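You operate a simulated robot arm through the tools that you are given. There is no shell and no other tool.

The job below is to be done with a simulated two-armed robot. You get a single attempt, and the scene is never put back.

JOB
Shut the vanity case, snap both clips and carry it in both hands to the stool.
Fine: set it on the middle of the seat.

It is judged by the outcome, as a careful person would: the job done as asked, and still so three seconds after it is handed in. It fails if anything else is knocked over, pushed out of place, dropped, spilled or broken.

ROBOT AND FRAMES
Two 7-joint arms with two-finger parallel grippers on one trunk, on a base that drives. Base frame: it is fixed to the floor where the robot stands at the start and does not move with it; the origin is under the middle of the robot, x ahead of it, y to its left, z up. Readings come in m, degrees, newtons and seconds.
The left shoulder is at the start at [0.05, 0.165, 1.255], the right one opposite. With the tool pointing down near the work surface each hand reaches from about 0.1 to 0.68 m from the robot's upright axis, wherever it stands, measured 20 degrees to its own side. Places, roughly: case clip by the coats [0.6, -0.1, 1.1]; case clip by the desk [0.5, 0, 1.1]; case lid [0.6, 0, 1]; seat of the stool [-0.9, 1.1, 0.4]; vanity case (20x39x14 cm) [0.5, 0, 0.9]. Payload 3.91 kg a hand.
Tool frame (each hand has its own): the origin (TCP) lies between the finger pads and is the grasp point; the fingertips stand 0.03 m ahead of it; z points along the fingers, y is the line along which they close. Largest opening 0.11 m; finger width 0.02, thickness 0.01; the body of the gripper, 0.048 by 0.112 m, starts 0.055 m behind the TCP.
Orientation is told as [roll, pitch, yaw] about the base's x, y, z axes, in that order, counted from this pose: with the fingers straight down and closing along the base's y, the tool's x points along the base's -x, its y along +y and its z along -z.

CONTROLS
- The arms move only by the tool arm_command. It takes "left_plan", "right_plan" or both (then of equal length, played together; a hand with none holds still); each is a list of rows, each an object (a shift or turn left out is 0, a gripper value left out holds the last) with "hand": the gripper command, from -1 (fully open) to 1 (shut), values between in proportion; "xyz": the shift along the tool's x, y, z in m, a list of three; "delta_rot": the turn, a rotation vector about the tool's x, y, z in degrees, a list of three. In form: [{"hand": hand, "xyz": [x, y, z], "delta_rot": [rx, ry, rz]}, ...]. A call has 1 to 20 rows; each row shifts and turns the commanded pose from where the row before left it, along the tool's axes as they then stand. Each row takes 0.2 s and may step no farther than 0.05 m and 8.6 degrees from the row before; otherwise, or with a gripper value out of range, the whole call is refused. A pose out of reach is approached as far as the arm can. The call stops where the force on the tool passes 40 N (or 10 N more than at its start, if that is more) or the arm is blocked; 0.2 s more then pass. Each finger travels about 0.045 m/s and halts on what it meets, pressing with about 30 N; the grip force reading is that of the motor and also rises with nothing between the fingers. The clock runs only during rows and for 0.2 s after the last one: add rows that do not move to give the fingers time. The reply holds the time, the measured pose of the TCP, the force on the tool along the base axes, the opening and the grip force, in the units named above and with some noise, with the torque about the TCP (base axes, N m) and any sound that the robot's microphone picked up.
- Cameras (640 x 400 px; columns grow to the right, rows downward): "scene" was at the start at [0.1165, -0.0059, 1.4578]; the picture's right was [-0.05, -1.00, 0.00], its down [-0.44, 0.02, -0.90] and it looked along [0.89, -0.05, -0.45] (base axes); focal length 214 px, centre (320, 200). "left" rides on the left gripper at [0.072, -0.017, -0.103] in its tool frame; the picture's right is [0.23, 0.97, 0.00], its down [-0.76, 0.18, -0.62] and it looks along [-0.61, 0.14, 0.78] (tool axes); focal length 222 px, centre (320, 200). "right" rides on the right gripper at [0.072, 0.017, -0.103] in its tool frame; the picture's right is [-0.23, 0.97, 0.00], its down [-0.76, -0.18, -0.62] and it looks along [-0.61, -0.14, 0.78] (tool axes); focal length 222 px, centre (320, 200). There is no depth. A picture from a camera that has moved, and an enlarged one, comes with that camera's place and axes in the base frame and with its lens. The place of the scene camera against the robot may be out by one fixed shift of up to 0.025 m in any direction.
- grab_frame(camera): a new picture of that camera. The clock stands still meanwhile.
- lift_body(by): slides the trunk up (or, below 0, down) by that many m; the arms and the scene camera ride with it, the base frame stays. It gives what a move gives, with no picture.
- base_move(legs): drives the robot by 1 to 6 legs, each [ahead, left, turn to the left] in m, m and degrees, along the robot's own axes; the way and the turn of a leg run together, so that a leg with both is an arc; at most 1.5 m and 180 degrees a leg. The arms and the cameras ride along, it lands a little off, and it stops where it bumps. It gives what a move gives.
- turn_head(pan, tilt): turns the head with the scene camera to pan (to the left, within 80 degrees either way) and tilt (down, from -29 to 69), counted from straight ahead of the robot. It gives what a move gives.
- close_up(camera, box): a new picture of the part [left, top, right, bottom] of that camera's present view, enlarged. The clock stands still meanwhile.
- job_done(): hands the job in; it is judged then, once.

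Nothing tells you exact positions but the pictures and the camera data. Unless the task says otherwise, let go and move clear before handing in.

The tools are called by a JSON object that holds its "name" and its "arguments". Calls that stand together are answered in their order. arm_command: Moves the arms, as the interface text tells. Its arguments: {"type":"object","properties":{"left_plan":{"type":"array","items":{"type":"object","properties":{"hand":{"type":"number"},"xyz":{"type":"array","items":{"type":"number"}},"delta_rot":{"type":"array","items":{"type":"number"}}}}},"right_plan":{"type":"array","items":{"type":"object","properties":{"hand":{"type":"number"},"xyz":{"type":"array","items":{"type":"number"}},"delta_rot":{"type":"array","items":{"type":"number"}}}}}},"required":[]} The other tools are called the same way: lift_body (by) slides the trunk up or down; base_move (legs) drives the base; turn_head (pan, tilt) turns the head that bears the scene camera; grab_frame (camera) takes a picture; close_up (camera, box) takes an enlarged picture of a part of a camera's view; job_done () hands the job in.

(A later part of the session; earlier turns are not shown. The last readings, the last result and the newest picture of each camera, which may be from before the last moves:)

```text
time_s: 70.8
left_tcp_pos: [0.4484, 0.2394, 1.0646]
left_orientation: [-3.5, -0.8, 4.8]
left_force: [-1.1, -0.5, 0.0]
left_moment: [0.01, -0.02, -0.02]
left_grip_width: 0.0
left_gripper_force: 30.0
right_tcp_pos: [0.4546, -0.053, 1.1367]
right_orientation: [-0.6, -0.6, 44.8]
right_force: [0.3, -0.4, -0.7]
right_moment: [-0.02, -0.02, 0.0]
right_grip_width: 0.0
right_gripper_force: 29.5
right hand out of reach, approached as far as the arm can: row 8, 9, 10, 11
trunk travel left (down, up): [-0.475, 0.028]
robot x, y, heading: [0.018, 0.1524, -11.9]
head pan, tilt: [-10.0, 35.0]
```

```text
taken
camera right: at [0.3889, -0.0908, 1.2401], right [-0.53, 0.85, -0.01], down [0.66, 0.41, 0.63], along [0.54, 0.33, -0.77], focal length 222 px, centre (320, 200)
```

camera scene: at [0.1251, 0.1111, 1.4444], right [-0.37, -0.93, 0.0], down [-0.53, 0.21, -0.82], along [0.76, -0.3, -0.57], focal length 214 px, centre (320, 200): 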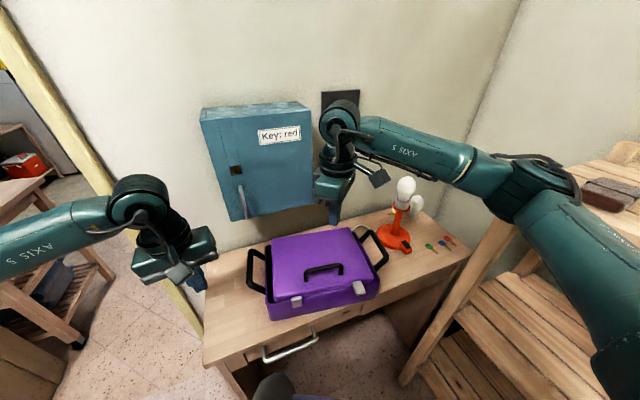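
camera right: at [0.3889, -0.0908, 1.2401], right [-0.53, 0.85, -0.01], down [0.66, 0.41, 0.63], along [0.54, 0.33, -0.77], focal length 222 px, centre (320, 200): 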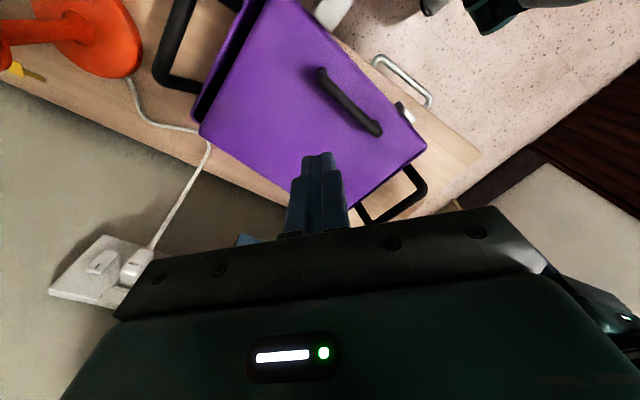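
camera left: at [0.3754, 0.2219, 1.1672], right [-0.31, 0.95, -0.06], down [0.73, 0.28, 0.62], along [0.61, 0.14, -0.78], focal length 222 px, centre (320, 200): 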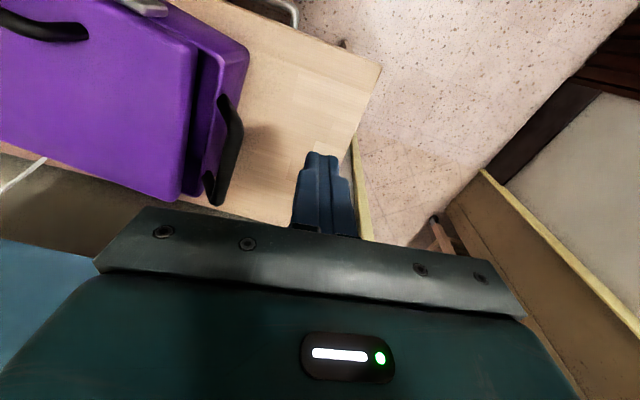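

The right wrist turned to about 45 degrees, which is enough to keep its camera clear. I'll place the closed right fingers behind the left end of the carry handle, at bar (0.443, 0.015) to (0.427, -0.066), to hold the case by handle and lid together.

{"name": "arm_command", "arguments": {"right_plan": [{"delta_rot": [0, 0, 5]}, {"delta_rot": [0, 0, 5]}, {"xyz": [-0.01, 0.0091, 0.03]}, {"xyz": [-0.01, 0.0091, 0.03]}, {"xyz": [-0.01, 0.0091, 0.03]}, {"xyz": [-0.01, 0.0091, 0.02]}], "left_plan": [{"delta_rot": [-3.5, 0, 0]}, {"delta_rot": [0, 0, 7]}, {"delta_rot": [0, 0, 7]}, {}, {}, {}]}}

{"name": "grab_frame", "arguments": {"camera": "right"}}

{"name": "close_up", "arguments": {"camera": "scene", "box": [220, 180, 400, 320]}}

```text
time_s: 72.2
left_tcp_pos: [0.4476, 0.2384, 1.0661]
left_orientation: [0.2, -0.9, -9.2]
left_force: [0.2, 0.4, -0.7]
left_moment: [0.01, 0.01, 0.03]
left_grip_width: 0.0
left_gripper_force: 29.8
right_tcp_pos: [0.4674, 0.0005, 1.0261]
right_orientation: [-0.4, -0.7, 34.8]
right_force: [0.2, 0.5, -0.6]
right_moment: [-0.02, -0.02, 0.02]
right_grip_width: 0.0
right_gripper_force: 29.9
trunk travel left (down, up): [-0.475, 0.028]
robot x, y, heading: [0.019, 0.1516, -11.7]
head pan, tilt: [-10.0, 35.0]
```

```text
taken
camera right: at [0.3963, -0.0255, 1.1304], right [-0.37, 0.93, 0.0], down [0.72, 0.29, 0.63], along [0.59, 0.23, -0.77], focal length 222 px, centre (320, 200)
```

right: 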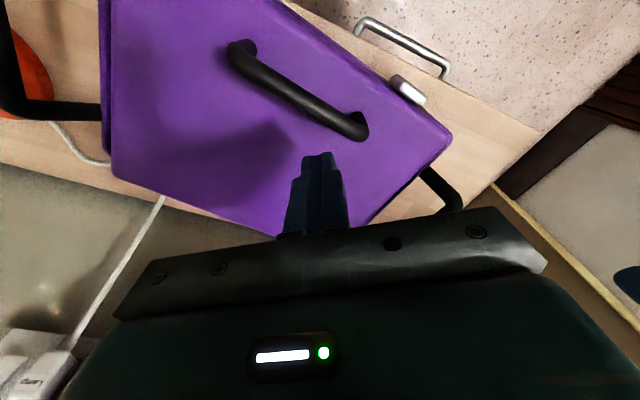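

```text
2.86 times, centred on (310, 250) of scene
camera zoom: at [0.1253, 0.1114, 1.4444], right [-0.37, -0.93, 0.0], down [-0.53, 0.21, -0.82], along [0.76, -0.3, -0.57], focal length 613 px, centre (349, 57)
```

zoom: 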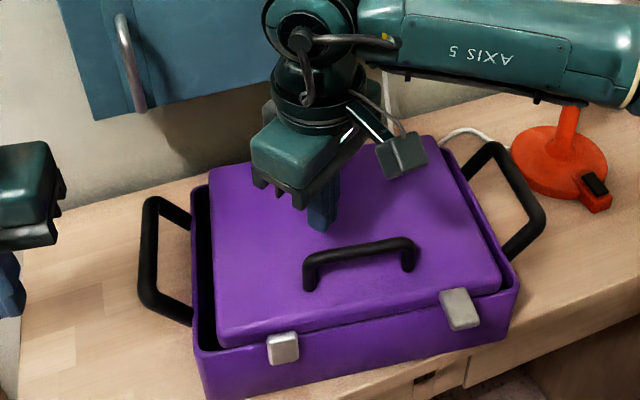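

The landing point is just behind the bar. I'll shift 1.5 cm towards its left end and lower to the lid.

{"name": "arm_command", "arguments": {"right_plan": [{"xyz": [-0.011, 0.0106, 0]}, {"xyz": [0, 0, 0.02]}, {"xyz": [0, 0, 0.015]}, {"xyz": [0, 0, 0.006]}]}}

{"name": "grab_frame", "arguments": {"camera": "right"}}

{"name": "close_up", "arguments": {"camera": "scene", "box": [220, 180, 400, 320]}}

```text
time_s: 73.2
left_tcp_pos: [0.4484, 0.238, 1.0655]
left_orientation: [0.1, -0.8, -9.3]
left_force: [1.0, 0.6, -0.2]
left_moment: [0.03, 0.01, -0.04]
left_grip_width: 0.0
left_gripper_force: 30.1
right_tcp_pos: [0.4718, 0.015, 0.9853]
right_orientation: [-0.3, -0.6, 34.9]
right_force: [0.3, 0.5, 0.2]
right_moment: [0.01, 0.02, 0.0]
right_grip_width: 0.0
right_gripper_force: 30.3
trunk travel left (down, up): [-0.475, 0.028]
robot x, y, heading: [0.0202, 0.1518, -11.5]
head pan, tilt: [-10.0, 35.0]
```

```text
taken
camera right: at [0.3996, -0.0114, 1.0887], right [-0.37, 0.93, 0.0], down [0.72, 0.29, 0.63], along [0.59, 0.23, -0.77], focal length 222 px, centre (320, 200)
```

right: 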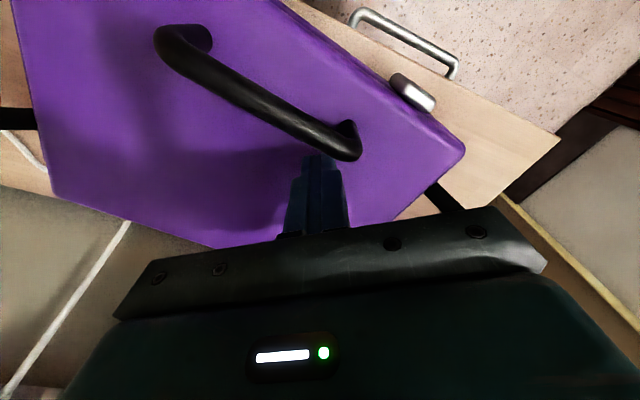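

```text
2.86 times, centred on (310, 250) of scene
camera zoom: at [0.1251, 0.111, 1.4444], right [-0.37, -0.93, 0.0], down [-0.53, 0.21, -0.82], along [0.76, -0.3, -0.57], focal length 613 px, centre (349, 57)
```

zoom: 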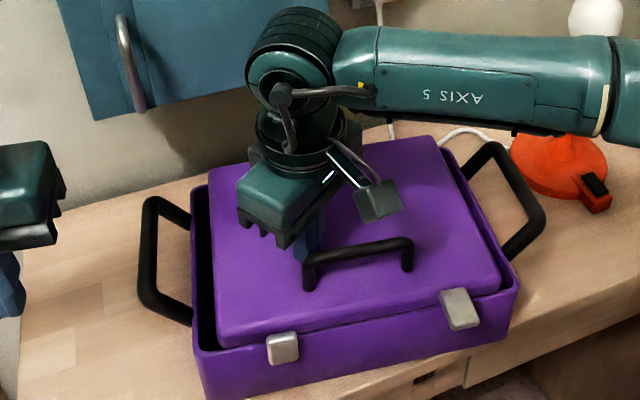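

The fingers sit behind the bar's left end. I'll pull a little so the left side comes forward and contact is firm.

{"name": "arm_command", "arguments": {"right_plan": [{"xyz": [0.0055, 0.005, 0]}, {"xyz": [0.0055, 0.005, 0]}, {"xyz": [0.0055, 0.005, 0]}, {"xyz": [0.0055, 0.005, 0]}]}}

{"name": "close_up", "arguments": {"camera": "scene", "box": [220, 180, 400, 320]}}

{"name": "grab_frame", "arguments": {"camera": "right"}}

{"name": "grab_frame", "arguments": {"camera": "left"}}

```text
time_s: 74.2
left_tcp_pos: [0.4482, 0.2392, 1.0654]
left_orientation: [0.2, -0.8, -9.3]
left_force: [0.4, -0.5, 0.3]
left_moment: [-0.02, -0.01, 0.02]
left_grip_width: 0.0
left_gripper_force: 29.6
right_tcp_pos: [0.4423, 0.0199, 0.9866]
right_orientation: [-0.4, -0.7, 34.9]
right_force: [4.1, -0.4, 4.8]
right_moment: [0.01, 0.04, -0.04]
right_grip_width: 0.0
right_gripper_force: 29.6
trunk travel left (down, up): [-0.475, 0.028]
robot x, y, heading: [0.0215, 0.1521, -12.0]
head pan, tilt: [-10.0, 35.0]
```

```text
2.86 times, centred on (310, 250) of scene
camera zoom: at [0.1253, 0.1112, 1.4444], right [-0.37, -0.93, 0.0], down [-0.53, 0.21, -0.82], along [0.76, -0.3, -0.57], focal length 613 px, centre (349, 57)
```

zoom: 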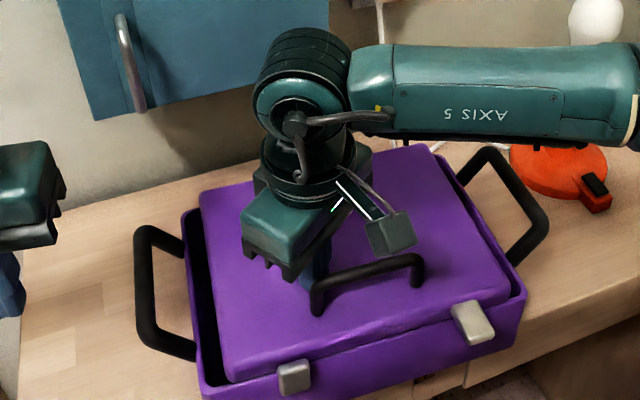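

```text
taken
camera right: at [0.3701, -0.0074, 1.0894], right [-0.37, 0.93, 0.0], down [0.72, 0.29, 0.63], along [0.59, 0.23, -0.77], focal length 222 px, centre (320, 200)
```

right: 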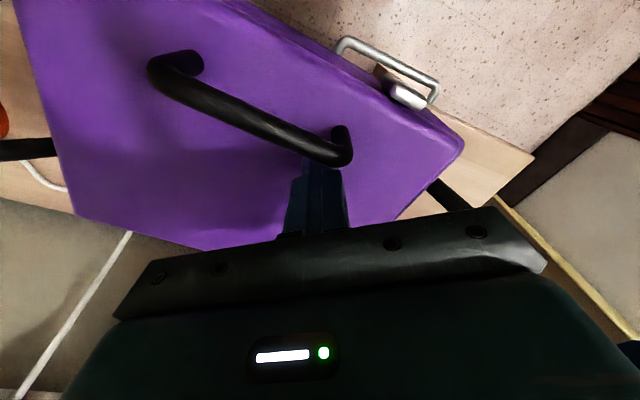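

```text
taken
camera left: at [0.3728, 0.2333, 1.1671], right [-0.07, 1.0, 0.0], down [0.77, 0.05, 0.63], along [0.63, 0.04, -0.77], focal length 222 px, centre (320, 200)
```

left: 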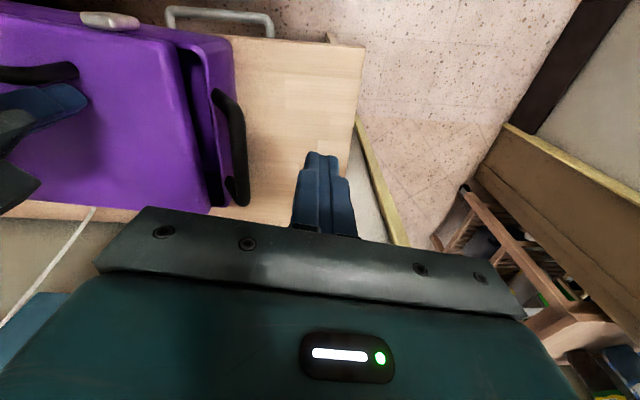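

The left side came forward, the case is nearly square to the desk, and the left clip's face is near (0.392, 0.055). Next the right hand presses on the lid while the left hand tilts back 25 degrees and moves in front of the clip.

{"name": "arm_command", "arguments": {"right_plan": [{"xyz": [0, 0, 0.003]}, {"xyz": [0, 0, 0.002]}, {}, {}, {}, {}, {}, {}], "left_plan": [{"xyz": [0.04, 0, 0], "delta_rot": [0, 0, -8.5]}, {"xyz": [0.04, 0, 0]}, {"xyz": [0.028, 0, 0]}, {"delta_rot": [0, -8.3, 0]}, {"delta_rot": [0, -8.3, 0]}, {"delta_rot": [0, -8.0, 0]}, {}, {}]}}

{"name": "grab_frame", "arguments": {"camera": "left"}}

{"name": "grab_frame", "arguments": {"camera": "scene"}}

```text
time_s: 76.0
left_tcp_pos: [0.3735, 0.2226, 1.0625]
left_orientation: [0.1, -25.4, -0.9]
left_force: [-0.5, 0.1, -1.2]
left_moment: [-0.03, 0.0, 0.01]
left_grip_width: 0.0
left_gripper_force: 30.1
left hand out of reach, approached as far as the arm can: row 5, 6
right_tcp_pos: [0.4419, 0.0195, 0.9809]
right_orientation: [-0.4, -0.6, 34.8]
right_force: [-1.5, 3.9, 4.7]
right_moment: [0.07, 0.07, -0.01]
right_grip_width: 0.0
right_gripper_force: 29.7
trunk travel left (down, up): [-0.475, 0.028]
robot x, y, heading: [0.0179, 0.1479, -11.8]
head pan, tilt: [-10.0, 35.0]
```

```text
taken
camera left: at [0.2632, 0.207, 1.1237], right [-0.19, 0.98, -0.1], down [0.42, 0.17, 0.89], along [0.89, 0.13, -0.45], focal length 222 px, centre (320, 200)
```

left: 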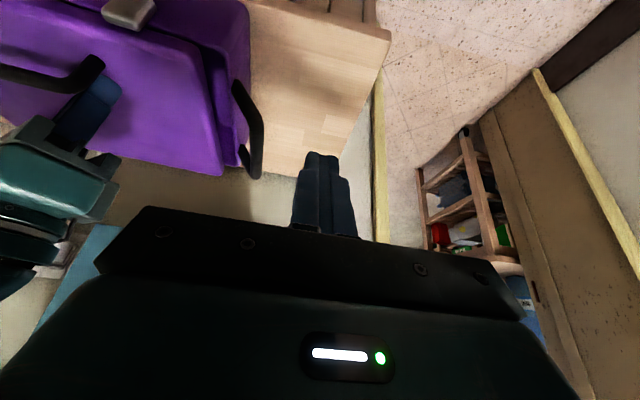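

```text
taken
camera scene: at [0.1246, 0.1116, 1.4444], right [-0.37, -0.93, 0.0], down [-0.53, 0.21, -0.82], along [0.76, -0.3, -0.57], focal length 214 px, centre (320, 200)
```

scene: 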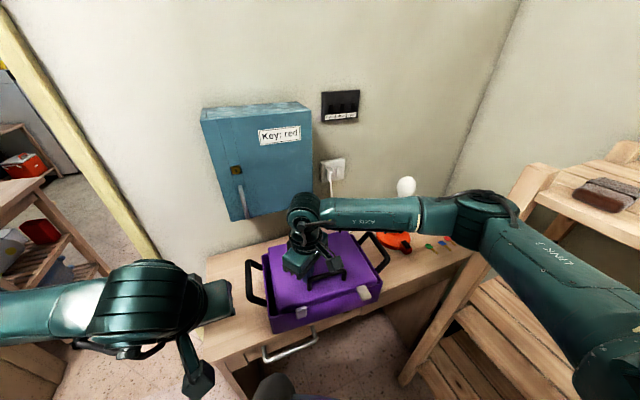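

The left hand is tilted and close in. I'll bring it in front of the left clip, still above it, and press the right hand a little more.

{"name": "arm_command", "arguments": {"left_plan": [{"xyz": [0.0093, -0.04, 0.015]}, {"xyz": [0.0093, -0.04, 0.015]}, {"xyz": [0.0093, -0.04, 0.015]}, {"xyz": [0.0093, -0.04, 0.015]}], "right_plan": [{"xyz": [0, 0, 0.003]}, {"xyz": [0, 0, 0.003]}, {}, {}]}}

{"name": "grab_frame", "arguments": {"camera": "left"}}

{"name": "close_up", "arguments": {"camera": "scene", "box": [200, 180, 400, 340]}}

```text
time_s: 76.9
left_tcp_pos: [0.364, 0.0829, 1.003]
left_orientation: [0.1, -25.5, -0.7]
left_force: [-0.4, 0.9, -0.1]
left_moment: [0.01, 0.0, 0.03]
left_grip_width: 0.0
left_gripper_force: 29.8
right_tcp_pos: [0.4427, 0.0199, 0.9807]
right_orientation: [-0.5, -1.3, 35.0]
right_force: [-7.5, -1.7, 17.7]
right_moment: [-0.11, 0.4, 0.06]
right_grip_width: 0.0
right_gripper_force: 30.1
trunk travel left (down, up): [-0.475, 0.028]
robot x, y, heading: [0.0203, 0.1541, -11.9]
head pan, tilt: [-10.0, 35.0]
stopped in row 4 (right hand): the force on the tool passed its limit at 40 N (the readings are from after the stop); the commanded pose is now the measured one
```

```text
taken
camera left: at [0.254, 0.0664, 1.0645], right [-0.19, 0.98, -0.1], down [0.42, 0.17, 0.89], along [0.89, 0.13, -0.44], focal length 222 px, centre (320, 200)
```

left: 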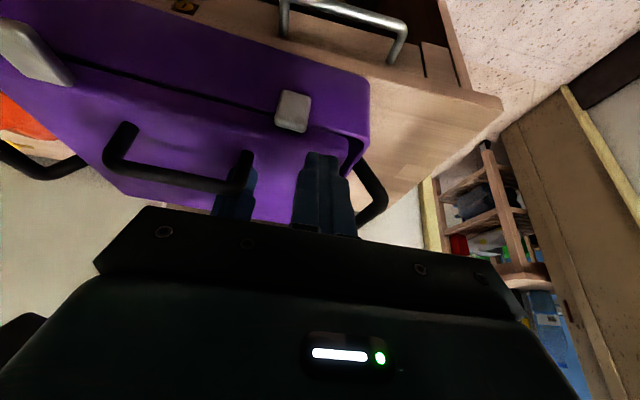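

```text
2.50 times, centred on (300, 260) of scene
camera zoom: at [0.123, 0.1112, 1.4442], right [-0.37, -0.93, 0.0], down [-0.53, 0.21, -0.82], along [0.76, -0.3, -0.57], focal length 536 px, centre (370, 50)
```

zoom: 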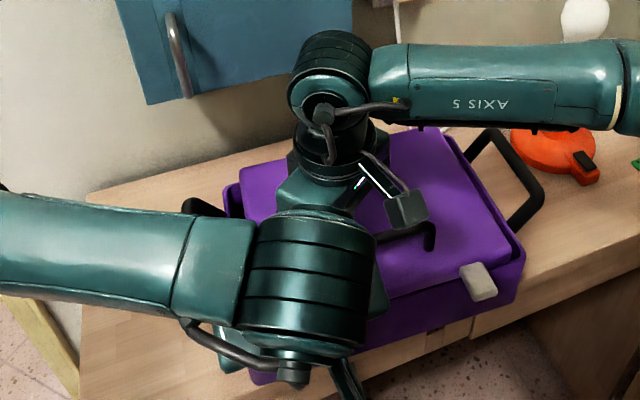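

The left camera now sees the case front. I'll zoom in on the clip.

{"name": "close_up", "arguments": {"camera": "left", "box": [240, 70, 380, 170]}}

{"name": "close_up", "arguments": {"camera": "left", "box": [0, 0, 140, 100]}}

```text
4.00 times, centred on (310, 120) of left
camera zoom: at [0.254, 0.0664, 1.0645], right [-0.19, 0.98, -0.1], down [0.42, 0.17, 0.89], along [0.89, 0.13, -0.44], focal length 888 px, centre (360, 520)
```

zoom: 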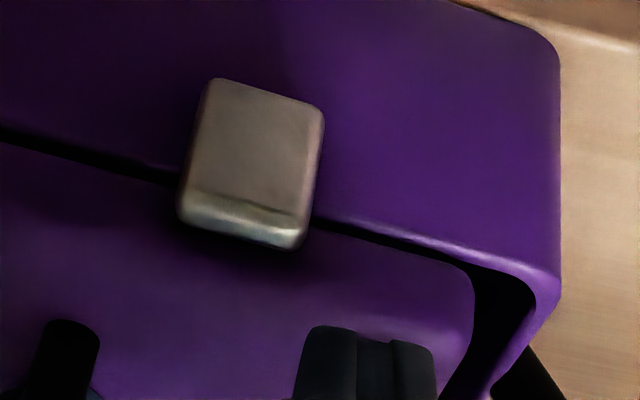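

```text
4.00 times, centred on (70, 50) of left
camera zoom: at [0.254, 0.0664, 1.0645], right [-0.19, 0.98, -0.1], down [0.42, 0.17, 0.89], along [0.89, 0.13, -0.44], focal length 888 px, centre (1320, 800)
```

zoom: 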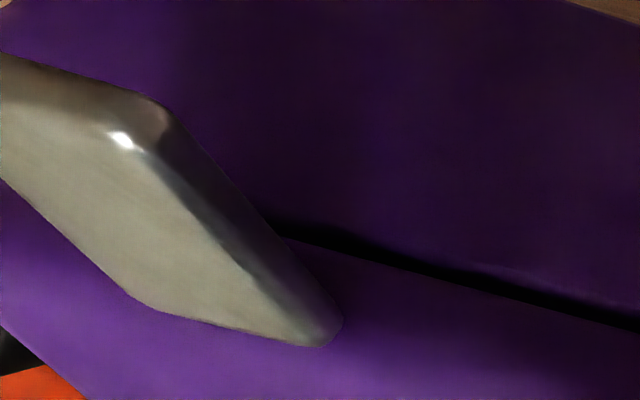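

The left clip looks flush with the front now (face near x 0.398, z 0.891–0.931). To be sure it snaps, I'll bring the left fingertips to its lower half and push against the right hand's hold.

{"name": "arm_command", "arguments": {"left_plan": [{"xyz": [0.0124, -0.0073, 0.0229]}, {"xyz": [0.0124, -0.0073, 0.0229]}, {"xyz": [0.0124, -0.0073, 0.0229]}, {}]}}

{"name": "grab_frame", "arguments": {"camera": "left"}}

{"name": "close_up", "arguments": {"camera": "right", "box": [280, 40, 480, 200]}}

```text
time_s: 77.9
left_tcp_pos: [0.3583, 0.0603, 0.9237]
left_orientation: [-0.1, -25.5, -0.8]
left_force: [0.1, -0.1, -0.7]
left_moment: [0.01, -0.01, -0.01]
left_grip_width: 0.0002
left_gripper_force: 30.5
right_tcp_pos: [0.4421, 0.0194, 0.98]
right_orientation: [-0.6, -1.3, 34.9]
right_force: [-4.5, 0.6, 27.1]
right_moment: [-0.15, 0.4, 0.05]
right_grip_width: 0.0
right_gripper_force: 30.0
trunk travel left (down, up): [-0.475, 0.028]
robot x, y, heading: [0.0208, 0.1487, -11.7]
head pan, tilt: [-10.0, 35.0]
```

```text
taken
camera left: at [0.2477, 0.045, 0.9863], right [-0.19, 0.98, -0.1], down [0.42, 0.17, 0.89], along [0.89, 0.13, -0.44], focal length 222 px, centre (320, 200)
```

left: 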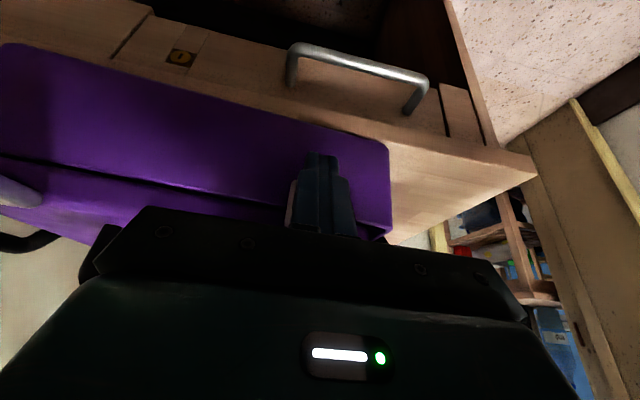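

```text
2.50 times, centred on (380, 120) of right
camera zoom: at [0.3695, -0.0075, 1.0828], right [-0.37, 0.93, 0.0], down [0.71, 0.29, 0.64], along [0.6, 0.23, -0.77], focal length 555 px, centre (170, 400)
```

zoom: 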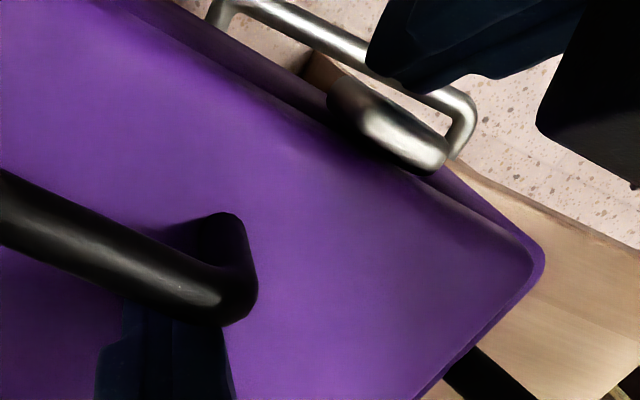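

Both hands are set: right behind the handle and on the lid, left in front of the clip. Now I'll push in.

{"name": "arm_command", "arguments": {"left_plan": [{"xyz": [-0.0045, 0, 0.00215]}, {"xyz": [-0.0045, 0, 0.00215]}, {"xyz": [-0.0045, 0, 0.00215]}, {"xyz": [-0.0036, 0, 0.0017]}, {"xyz": [-0.0036, 0, 0.0017]}]}}

{"name": "close_up", "arguments": {"camera": "right", "box": [280, 40, 480, 200]}}

```text
time_s: 79.2
left_tcp_pos: [0.3779, 0.0608, 0.9205]
left_orientation: [0.4, -24.2, -1.3]
left_force: [-5.9, -1.1, -0.4]
left_moment: [-0.01, 0.14, 0.0]
left_grip_width: 0.0002
left_gripper_force: 30.0
right_tcp_pos: [0.451, 0.0153, 0.9817]
right_orientation: [-1.1, -1.9, 34.3]
right_force: [9.4, 0.6, 0.5]
right_moment: [-0.03, 0.01, -0.06]
right_grip_width: 0.0
right_gripper_force: 30.0
trunk travel left (down, up): [-0.475, 0.028]
robot x, y, heading: [0.0211, 0.1499, -11.7]
head pan, tilt: [-10.0, 35.0]
stopped in row 5 (right hand): the force on the tool passed its limit at 41 N (the readings are from after the stop); the commanded pose is now the measured one
```

```text
2.50 times, centred on (380, 120) of right
camera zoom: at [0.3763, -0.0103, 1.0831], right [-0.36, 0.93, -0.01], down [0.7, 0.28, 0.65], along [0.61, 0.23, -0.76], focal length 555 px, centre (170, 400)
```

zoom: 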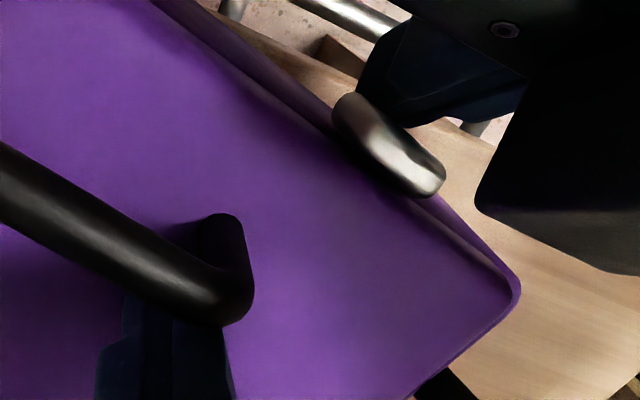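

No click, and the limiter tripped on the combined load. I want a firmer hold and a check on whether the clip has latched, so the right hand will straddle the whole carry handle lengthwise (about 9 cm) and grip it.

{"name": "arm_command", "arguments": {"left_plan": [{"xyz": [0.012, 0, -0.006]}, {"xyz": [0, 0.03, -0.03]}, {"xyz": [0, 0.04, -0.03]}, {"xyz": [0, 0.04, -0.02]}, {}, {}, {}, {}], "right_plan": [{"xyz": [-0.004, -0.004, -0.01]}, {"xyz": [0, 0, -0.03]}, {"xyz": [0, 0, -0.04], "hand": -1}, {"xyz": [0, 0, -0.02]}, {"delta_rot": [0, 0, 8.5]}, {"delta_rot": [0, 0, 8.5]}, {"delta_rot": [0, 0, 8.5]}, {"delta_rot": [0, 0, 8.5]}]}}

{"name": "grab_frame", "arguments": {"camera": "right"}}

{"name": "close_up", "arguments": {"camera": "scene", "box": [220, 180, 400, 320]}}

```text
time_s: 81.0
left_tcp_pos: [0.3328, 0.1729, 0.996]
left_orientation: [0.3, -24.5, -1.2]
left_force: [0.0, 0.0, -0.3]
left_moment: [-0.02, 0.02, -0.01]
left_grip_width: 0.0002
left_gripper_force: 29.8
right_tcp_pos: [0.4498, 0.0164, 1.0815]
right_orientation: [0.0, -2.1, 0.3]
right_force: [-0.3, 0.2, -0.5]
right_moment: [-0.02, 0.01, 0.01]
right_grip_width: 0.11
right_gripper_force: 0.1
trunk travel left (down, up): [-0.475, 0.028]
robot x, y, heading: [0.0184, 0.1536, -11.7]
head pan, tilt: [-10.0, 35.0]
```

```text
taken
camera right: at [0.3729, 0.0328, 1.1834], right [0.22, 0.98, 0.01], down [0.74, -0.17, 0.65], along [0.64, -0.14, -0.76], focal length 222 px, centre (320, 200)
```

right: 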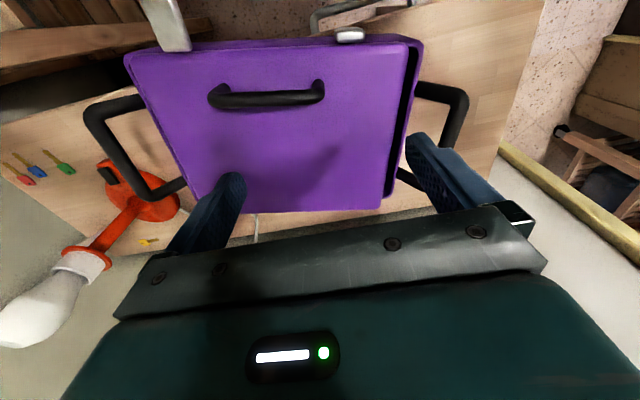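

```text
2.86 times, centred on (310, 250) of scene
camera zoom: at [0.1251, 0.111, 1.4444], right [-0.37, -0.93, 0.0], down [-0.53, 0.21, -0.82], along [0.76, -0.3, -0.57], focal length 613 px, centre (349, 57)
```

zoom: 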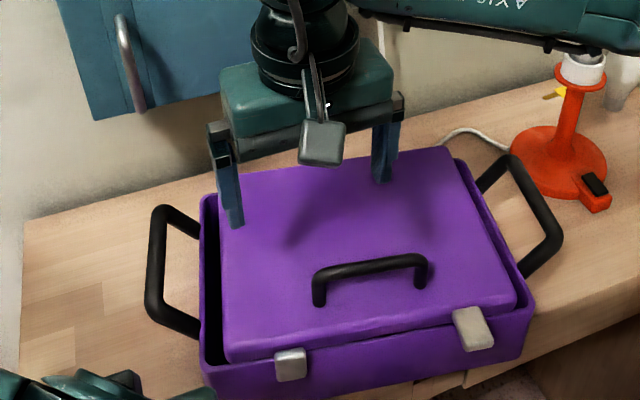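

The handle's ends are at about (0.423, 0.024) and (0.409, -0.070), turned -8.5 degrees. I'll centre the open right hand over it.

{"name": "arm_command", "arguments": {"right_plan": [{"delta_rot": [0, 0, 8.5]}, {"xyz": [0.0141, -0.0217, 0.01]}, {"xyz": [0.0141, -0.0217, 0.01]}, {}]}}

{"name": "close_up", "arguments": {"camera": "right", "box": [180, 40, 480, 230]}}

{"name": "close_up", "arguments": {"camera": "scene", "box": [220, 180, 400, 320]}}

```text
time_s: 82.0
left_tcp_pos: [0.3337, 0.1718, 0.9957]
left_orientation: [0.3, -24.5, -1.3]
left_force: [0.2, 0.0, -0.3]
left_moment: [0.0, 0.01, 0.03]
left_grip_width: 0.0001
left_gripper_force: 30.6
right_tcp_pos: [0.4178, -0.0241, 1.0617]
right_orientation: [0.3, -2.0, -8.1]
right_force: [0.1, 0.5, -1.0]
right_moment: [0.02, 0.01, 0.05]
right_grip_width: 0.11
right_gripper_force: 0.1
trunk travel left (down, up): [-0.475, 0.028]
robot x, y, heading: [0.0199, 0.1501, -11.8]
head pan, tilt: [-10.0, 35.0]
```

```text
2.11 times, centred on (330, 135) of right
camera zoom: at [0.3425, 0.0034, 1.1638], right [0.36, 0.93, 0.01], down [0.71, -0.28, 0.65], along [0.61, -0.22, -0.76], focal length 468 px, centre (299, 337)
```

zoom: 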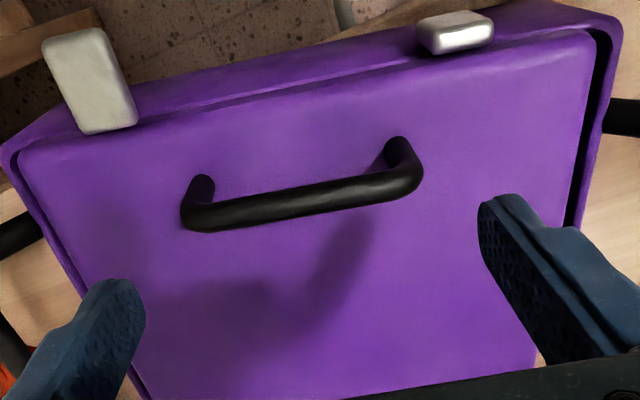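

```text
2.86 times, centred on (310, 250) of scene
camera zoom: at [0.1252, 0.1111, 1.4443], right [-0.37, -0.93, 0.0], down [-0.53, 0.21, -0.82], along [0.76, -0.3, -0.57], focal length 613 px, centre (349, 57)
```

zoom: 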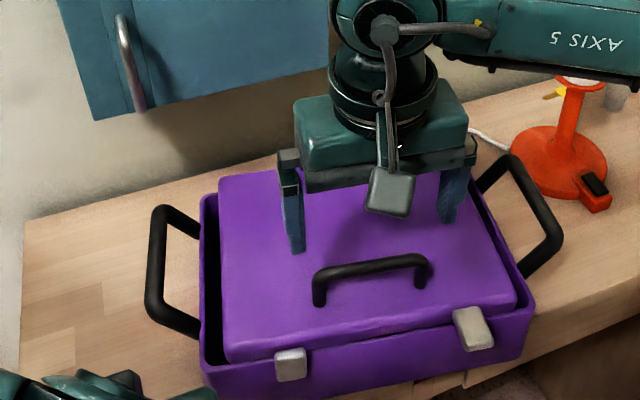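

The hand is centred over the handle. I'll turn 3 more degrees, lower so the fingers straddle the legs, and close.

{"name": "arm_command", "arguments": {"right_plan": [{"delta_rot": [0, 0, 3], "xyz": [0, 0.001, 0]}, {"xyz": [0, 0, 0.03]}, {"xyz": [0, 0, 0.03]}, {"xyz": [0, 0, 0.012]}]}}

{"name": "close_up", "arguments": {"camera": "right", "box": [180, 40, 480, 230]}}

{"name": "close_up", "arguments": {"camera": "scene", "box": [220, 180, 400, 320]}}

```text
time_s: 83.0
left_tcp_pos: [0.3337, 0.1717, 0.9952]
left_orientation: [0.5, -24.5, -1.1]
left_force: [0.4, 1.0, -0.5]
left_moment: [0.02, -0.01, -0.02]
left_grip_width: 0.0
left_gripper_force: 29.3
right_tcp_pos: [0.4211, -0.0244, 0.9892]
right_orientation: [0.5, -2.1, -11.1]
right_force: [-0.6, 0.2, 0.5]
right_moment: [-0.01, 0.04, 0.0]
right_grip_width: 0.1099
right_gripper_force: 0.0
trunk travel left (down, up): [-0.475, 0.028]
robot x, y, heading: [0.0211, 0.1473, -11.8]
head pan, tilt: [-10.0, 35.0]
```

```text
2.11 times, centred on (330, 135) of right
camera zoom: at [0.3472, 0.0072, 1.0901], right [0.41, 0.91, 0.02], down [0.69, -0.32, 0.65], along [0.6, -0.26, -0.76], focal length 468 px, centre (299, 337)
```

zoom: 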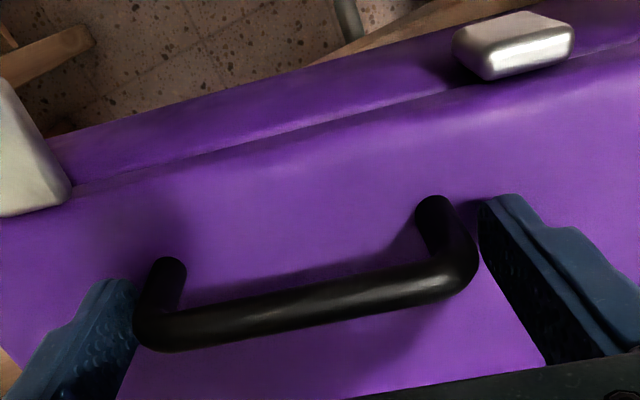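

```text
2.86 times, centred on (310, 250) of scene
camera zoom: at [0.1251, 0.1109, 1.4444], right [-0.37, -0.93, 0.0], down [-0.53, 0.21, -0.82], along [0.76, -0.3, -0.57], focal length 613 px, centre (349, 57)
```

zoom: 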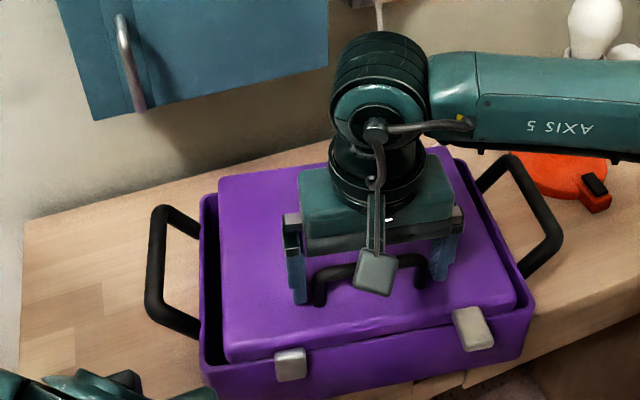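

Fingers straddle the handle well. I'll close the grip.

{"name": "arm_command", "arguments": {"right_plan": [{"hand": 1}, {}, {}, {}]}}

{"name": "close_up", "arguments": {"camera": "right", "box": [180, 40, 480, 230]}}

```text
time_s: 84.0
left_tcp_pos: [0.3343, 0.1716, 0.9961]
left_orientation: [0.4, -24.5, -1.2]
left_force: [0.3, -0.1, -0.3]
left_moment: [-0.01, -0.02, -0.03]
left_grip_width: 0.0001
left_gripper_force: 30.1
right_tcp_pos: [0.4194, -0.0238, 0.9884]
right_orientation: [0.4, -2.0, -11.1]
right_force: [-0.4, -4.2, -0.1]
right_moment: [-0.2, 0.09, -0.13]
right_grip_width: 0.1012
right_gripper_force: 30.2
trunk travel left (down, up): [-0.475, 0.028]
robot x, y, heading: [0.0177, 0.1508, -11.9]
head pan, tilt: [-10.0, 35.0]
```

```text
2.11 times, centred on (330, 135) of right
camera zoom: at [0.3472, 0.0068, 1.0902], right [0.41, 0.91, 0.01], down [0.69, -0.32, 0.65], along [0.6, -0.26, -0.76], focal length 468 px, centre (299, 337)
```

zoom: 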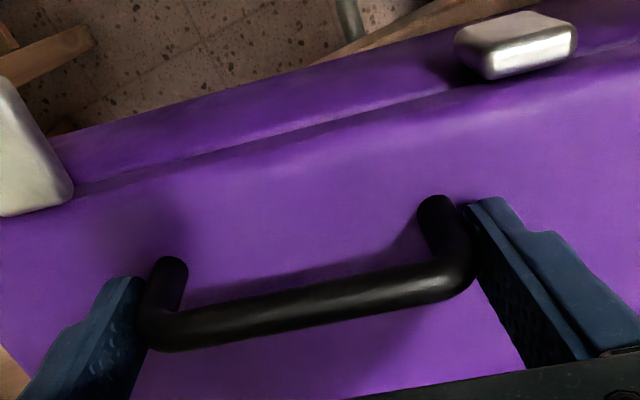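

The grip is solid at 0.101 m. A small lift will tell whether the left clip holds the lid to the tray.

{"name": "arm_command", "arguments": {"right_plan": [{"xyz": [0, 0, -0.006]}, {"xyz": [0, 0, -0.006]}, {}]}}

{"name": "close_up", "arguments": {"camera": "scene", "box": [220, 200, 400, 340]}}

{"name": "close_up", "arguments": {"camera": "right", "box": [180, 20, 480, 230]}}

{"name": "grab_frame", "arguments": {"camera": "left"}}

```text
time_s: 84.8
left_tcp_pos: [0.3322, 0.1714, 0.9948]
left_orientation: [0.4, -24.4, -1.2]
left_force: [-0.1, -1.0, -0.5]
left_moment: [0.03, -0.03, 0.01]
left_grip_width: 0.0
left_gripper_force: 30.5
right_tcp_pos: [0.4195, -0.0233, 1.0006]
right_orientation: [0.3, -1.9, -11.1]
right_force: [-0.3, -0.9, -10.0]
right_moment: [0.13, 0.64, 0.0]
right_grip_width: 0.1012
right_gripper_force: 29.9
trunk travel left (down, up): [-0.475, 0.028]
robot x, y, heading: [0.0185, 0.1498, -11.9]
head pan, tilt: [-10.0, 35.0]
```

```text
2.86 times, centred on (310, 270) of scene
camera zoom: at [0.126, 0.1106, 1.4442], right [-0.37, -0.93, 0.0], down [-0.53, 0.21, -0.82], along [0.76, -0.3, -0.57], focal length 613 px, centre (349, 0)
```

zoom: 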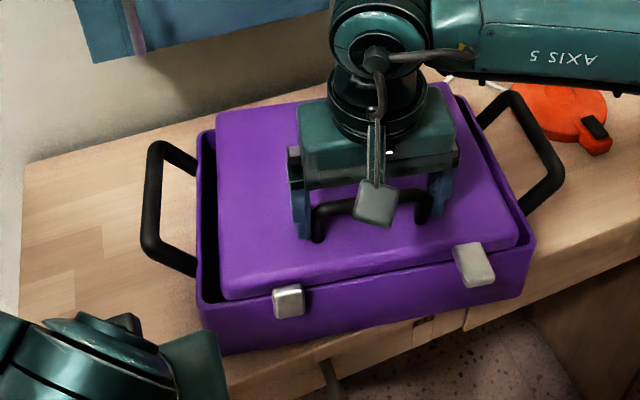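

```text
1.90 times, centred on (330, 125) of right
camera zoom: at [0.3468, 0.0076, 1.1021], right [0.41, 0.91, 0.01], down [0.69, -0.32, 0.65], along [0.6, -0.25, -0.76], focal length 423 px, centre (301, 343)
```

zoom: 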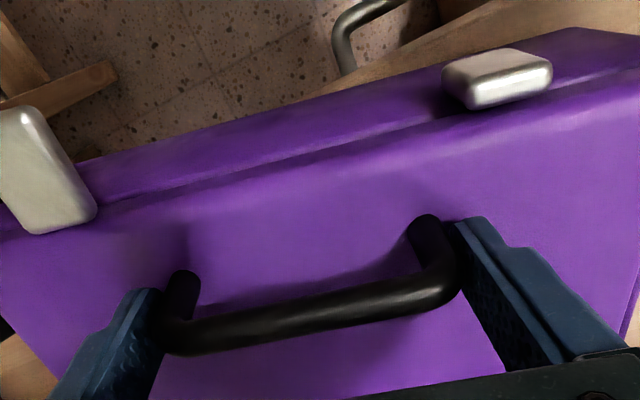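

```text
taken
camera left: at [0.2249, 0.1562, 1.0584], right [-0.19, 0.98, -0.09], down [0.44, 0.16, 0.88], along [0.88, 0.13, -0.46], focal length 222 px, centre (320, 200)
```

left: 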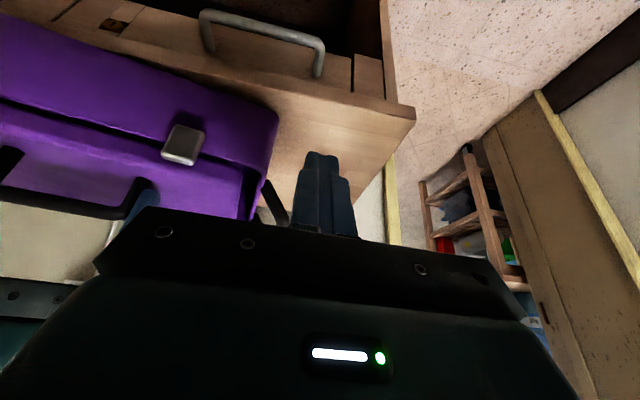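

Lid and tray rose together with about 10 N of weight and no gap opening, so the left clip is latched. I'll set it down again, then hold the lid from the back right and fold the right clip with the left hand.

{"name": "arm_command", "arguments": {"right_plan": [{"xyz": [0, 0, 0.006]}, {"xyz": [0, 0, 0.006]}, {"hand": -1}, {}, {"xyz": [0, 0, -0.03]}, {"xyz": [0, 0, -0.04]}, {"xyz": [-0.0347, -0.0211, 0], "hand": 1}, {"xyz": [-0.0347, -0.0211, 0]}, {"xyz": [-0.0347, -0.0211, 0]}, {}, {}]}}

{"name": "grab_frame", "arguments": {"camera": "right"}}

{"name": "close_up", "arguments": {"camera": "scene", "box": [220, 200, 400, 340]}}

```text
time_s: 87.2
left_tcp_pos: [0.3329, 0.1716, 0.9942]
left_orientation: [0.4, -24.6, -1.3]
left_force: [-0.5, -0.4, 0.2]
left_moment: [0.03, 0.04, 0.01]
left_grip_width: 0.0
left_gripper_force: 30.1
right_tcp_pos: [0.5069, -0.1048, 1.0637]
right_orientation: [0.3, -2.0, -11.0]
right_force: [0.2, 1.1, 0.2]
right_moment: [0.04, -0.01, 0.02]
right_grip_width: 0.0034
right_gripper_force: 0.2
trunk travel left (down, up): [-0.475, 0.028]
robot x, y, heading: [0.0198, 0.1513, -11.7]
head pan, tilt: [-10.0, 35.0]
```

```text
taken
camera right: at [0.4339, -0.0737, 1.165], right [0.41, 0.91, 0.02], down [0.69, -0.32, 0.65], along [0.6, -0.25, -0.76], focal length 222 px, centre (320, 200)
```

right: 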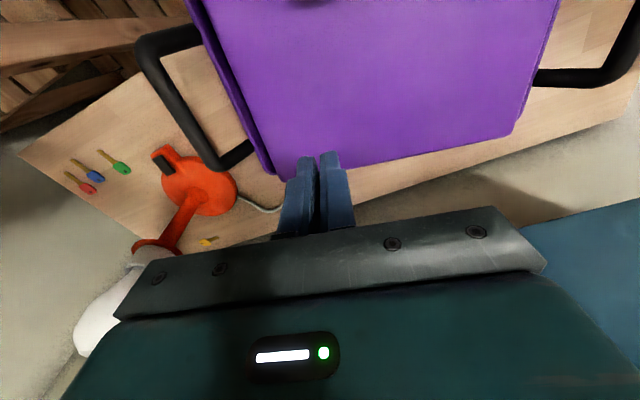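

```text
2.86 times, centred on (310, 270) of scene
camera zoom: at [0.1252, 0.1108, 1.4443], right [-0.37, -0.93, 0.0], down [-0.53, 0.21, -0.82], along [0.76, -0.3, -0.57], focal length 613 px, centre (349, 0)
```

zoom: 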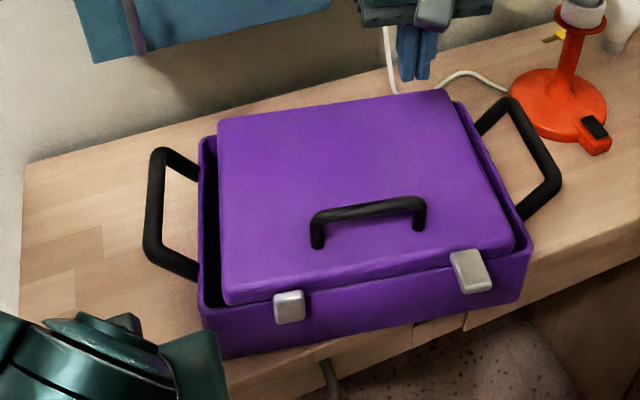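

The case sits as before and the right fingers are above the rear right of the lid. I'll press down there for holding force.

{"name": "arm_command", "arguments": {"right_plan": [{"xyz": [0, 0, 0.03]}, {"xyz": [0, 0, 0.03]}, {"xyz": [0, 0, 0.015]}, {"xyz": [0, 0, 0.004]}, {"xyz": [0, 0, 0.003]}, {"xyz": [0, 0, 0.003]}]}}

```text
time_s: 88.6
left_tcp_pos: [0.3316, 0.1725, 0.9964]
left_orientation: [0.4, -24.7, -1.2]
left_force: [-0.5, -0.2, -0.9]
left_moment: [0.0, 0.0, -0.01]
left_grip_width: 0.0001
left_gripper_force: 29.7
right_tcp_pos: [0.5096, -0.1044, 0.9818]
right_orientation: [0.5, -2.4, -11.1]
right_force: [-5.7, -2.9, 21.7]
right_moment: [-0.08, 0.32, 0.11]
right_grip_width: 0.0
right_gripper_force: 30.4
trunk travel left (down, up): [-0.475, 0.028]
robot x, y, heading: [0.0203, 0.1511, -11.5]
head pan, tilt: [-10.0, 35.0]
```

Holding at about 22 N. Now the left hand turns to match the case and moves across above the right clip.

{"name": "arm_command", "arguments": {"left_plan": [{"delta_rot": [2.1, 0, 4.55]}, {"delta_rot": [2.1, 0, 4.55]}, {"xyz": [-0.0118, -0.0364, -0.004]}, {"xyz": [-0.0118, -0.0364, -0.004]}, {"xyz": [-0.0118, -0.0364, -0.004]}, {"xyz": [-0.0118, -0.0364, -0.004]}, {"xyz": [-0.0118, -0.0364, -0.004]}, {"xyz": [-0.0118, -0.0364, -0.004]}, {"xyz": [-0.0118, -0.0364, -0.004]}]}}

{"name": "grab_frame", "arguments": {"camera": "left"}}

{"name": "grab_frame", "arguments": {"camera": "scene"}}

```text
time_s: 90.6
left_tcp_pos: [0.3459, -0.0907, 1.0565]
left_orientation: [0.4, -24.5, -11.2]
left_force: [0.0, 0.3, 0.2]
left_moment: [0.0, 0.01, 0.02]
left_grip_width: 0.0001
left_gripper_force: 29.7
right_tcp_pos: [0.509, -0.1043, 0.9807]
right_orientation: [0.5, -2.5, -11.1]
right_force: [-3.8, -6.8, 30.4]
right_moment: [-0.19, 0.37, -0.13]
right_grip_width: 0.0
right_gripper_force: 30.0
trunk travel left (down, up): [-0.475, 0.028]
robot x, y, heading: [0.0221, 0.1479, -11.9]
head pan, tilt: [-10.0, 35.0]
```

```text
taken
camera left: at [0.236, -0.0869, 1.1197], right [-0.02, 1.0, -0.09], down [0.46, 0.09, 0.88], along [0.89, -0.03, -0.46], focal length 222 px, centre (320, 200)
```

left: 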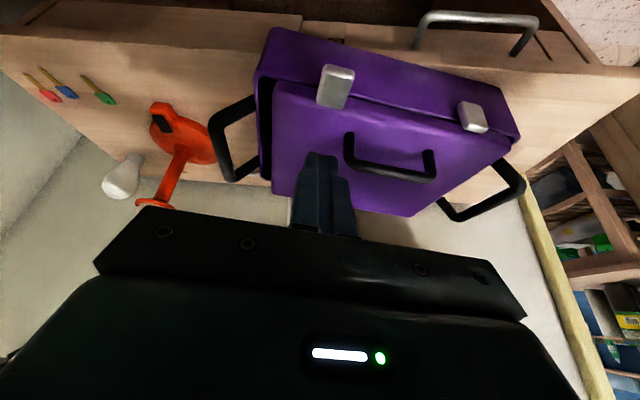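

```text
taken
camera scene: at [0.1218, 0.1112, 1.4447], right [-0.37, -0.93, 0.0], down [-0.53, 0.21, -0.82], along [0.76, -0.3, -0.57], focal length 214 px, centre (320, 200)
```

scene: 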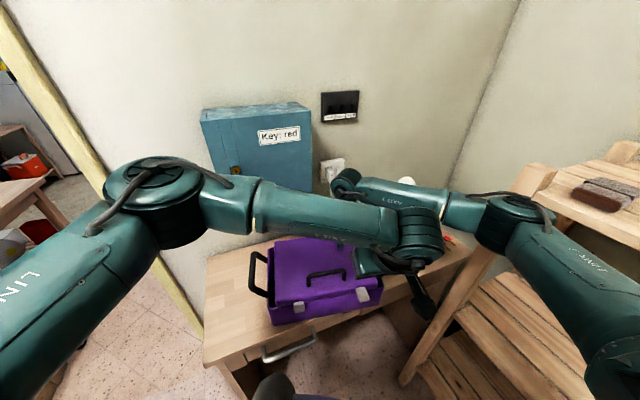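

The right clip spans x 0.338–0.37 at y about -0.088. I'll line up over its outer half and press down.

{"name": "arm_command", "arguments": {"left_plan": [{"xyz": [0.0078, 0.0024, -0.0036]}, {"xyz": [0.0125, 0, 0.0273]}, {"xyz": [0.0125, 0, 0.0273]}, {"xyz": [0.0042, 0, 0.0091]}, {"xyz": [0.0042, 0, 0.0091]}, {"xyz": [0.0042, 0, 0.0091]}]}}

{"name": "grab_frame", "arguments": {"camera": "left"}}

{"name": "grab_frame", "arguments": {"camera": "right"}}

```text
time_s: 92.0
left_tcp_pos: [0.3354, -0.0861, 0.9646]
left_orientation: [0.4, -24.6, -11.3]
left_force: [-0.8, 0.2, 0.1]
left_moment: [-0.01, -0.04, 0.03]
left_grip_width: 0.0
left_gripper_force: 30.4
right_tcp_pos: [0.5099, -0.1049, 0.9806]
right_orientation: [0.4, -2.5, -11.2]
right_force: [-3.0, -6.7, 30.7]
right_moment: [-0.21, 0.32, 0.03]
right_grip_width: 0.0
right_gripper_force: 29.9
trunk travel left (down, up): [-0.475, 0.028]
robot x, y, heading: [0.018, 0.15, -11.8]
head pan, tilt: [-10.0, 35.0]
```

```text
taken
camera left: at [0.2261, -0.0828, 1.0282], right [-0.02, 1.0, -0.09], down [0.46, 0.09, 0.88], along [0.89, -0.03, -0.46], focal length 222 px, centre (320, 200)
```

left: 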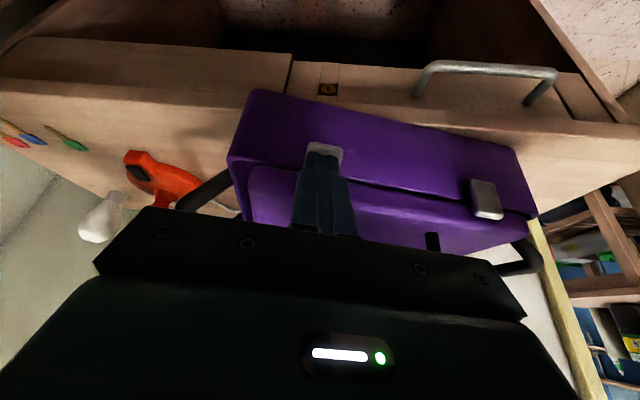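

```text
taken
camera right: at [0.4364, -0.0732, 1.082], right [0.41, 0.91, 0.02], down [0.69, -0.32, 0.65], along [0.6, -0.26, -0.76], focal length 222 px, centre (320, 200)
```

right: 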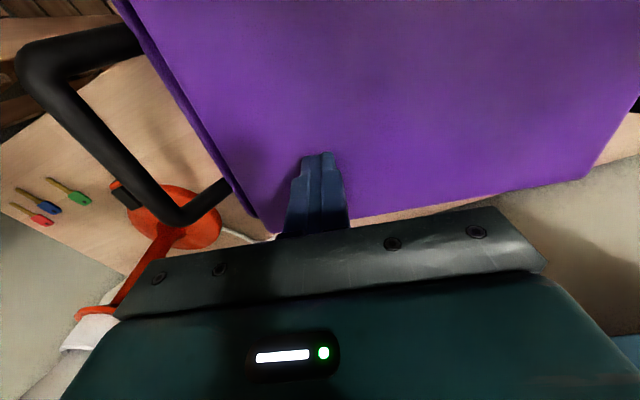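

The fingertips are right over the clip. I'll continue down to fold it.

{"name": "arm_command", "arguments": {"left_plan": [{"xyz": [0.0033, 0, 0.0073]}, {"xyz": [0.0033, 0, 0.0073]}, {"xyz": [0.0033, 0, 0.0073]}, {"xyz": [0.0033, 0, 0.0073]}]}}

{"name": "grab_frame", "arguments": {"camera": "left"}}

```text
time_s: 93.0
left_tcp_pos: [0.3363, -0.0842, 0.9339]
left_orientation: [0.3, -24.6, -11.3]
left_force: [-0.2, 1.0, -0.2]
left_moment: [0.02, 0.01, 0.01]
left_grip_width: 0.0
left_gripper_force: 30.1
right_tcp_pos: [0.5097, -0.1036, 0.9811]
right_orientation: [0.5, -2.5, -11.0]
right_force: [-2.5, -6.2, 30.7]
right_moment: [-0.2, 0.38, 0.07]
right_grip_width: 0.0
right_gripper_force: 30.0
trunk travel left (down, up): [-0.475, 0.028]
robot x, y, heading: [0.0181, 0.1528, -12.0]
head pan, tilt: [-10.0, 35.0]
```

```text
taken
camera left: at [0.2266, -0.0817, 0.997], right [-0.02, 1.0, -0.09], down [0.46, 0.09, 0.88], along [0.89, -0.03, -0.46], focal length 222 px, centre (320, 200)
```

left: 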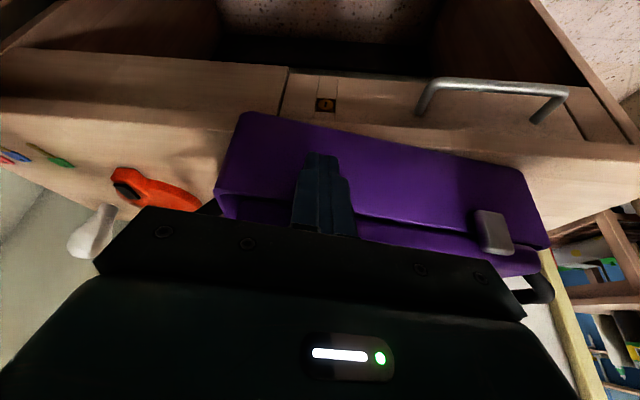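

The clip has folded down behind the fingertips. Now I'll push it in against the case.

{"name": "arm_command", "arguments": {"left_plan": [{"xyz": [-0.00454, 0, 0.0021]}, {"xyz": [-0.00454, 0, 0.0021]}, {"xyz": [-0.00454, 0, 0.0021]}, {"xyz": [-0.0036, 0, 0.0017]}, {"xyz": [-0.0036, 0, 0.0017]}, {"xyz": [-0.0027, 0, 0.0013]}, {"xyz": [-0.0027, 0, 0.0013]}]}}

```text
time_s: 94.6
left_tcp_pos: [0.3642, -0.0907, 0.9316]
left_orientation: [0.4, -24.4, -11.3]
left_force: [-19.6, 2.9, -1.9]
left_moment: [-0.08, 0.53, -0.03]
left_grip_width: 0.0
left_gripper_force: 30.2
right_tcp_pos: [0.5104, -0.1042, 0.9817]
right_orientation: [0.5, -2.3, -11.2]
right_force: [9.4, -1.1, 22.0]
right_moment: [0.0, -0.08, 0.04]
right_grip_width: 0.0
right_gripper_force: 29.5
trunk travel left (down, up): [-0.475, 0.028]
robot x, y, heading: [0.0212, 0.1489, -11.9]
head pan, tilt: [-10.0, 35.0]
```

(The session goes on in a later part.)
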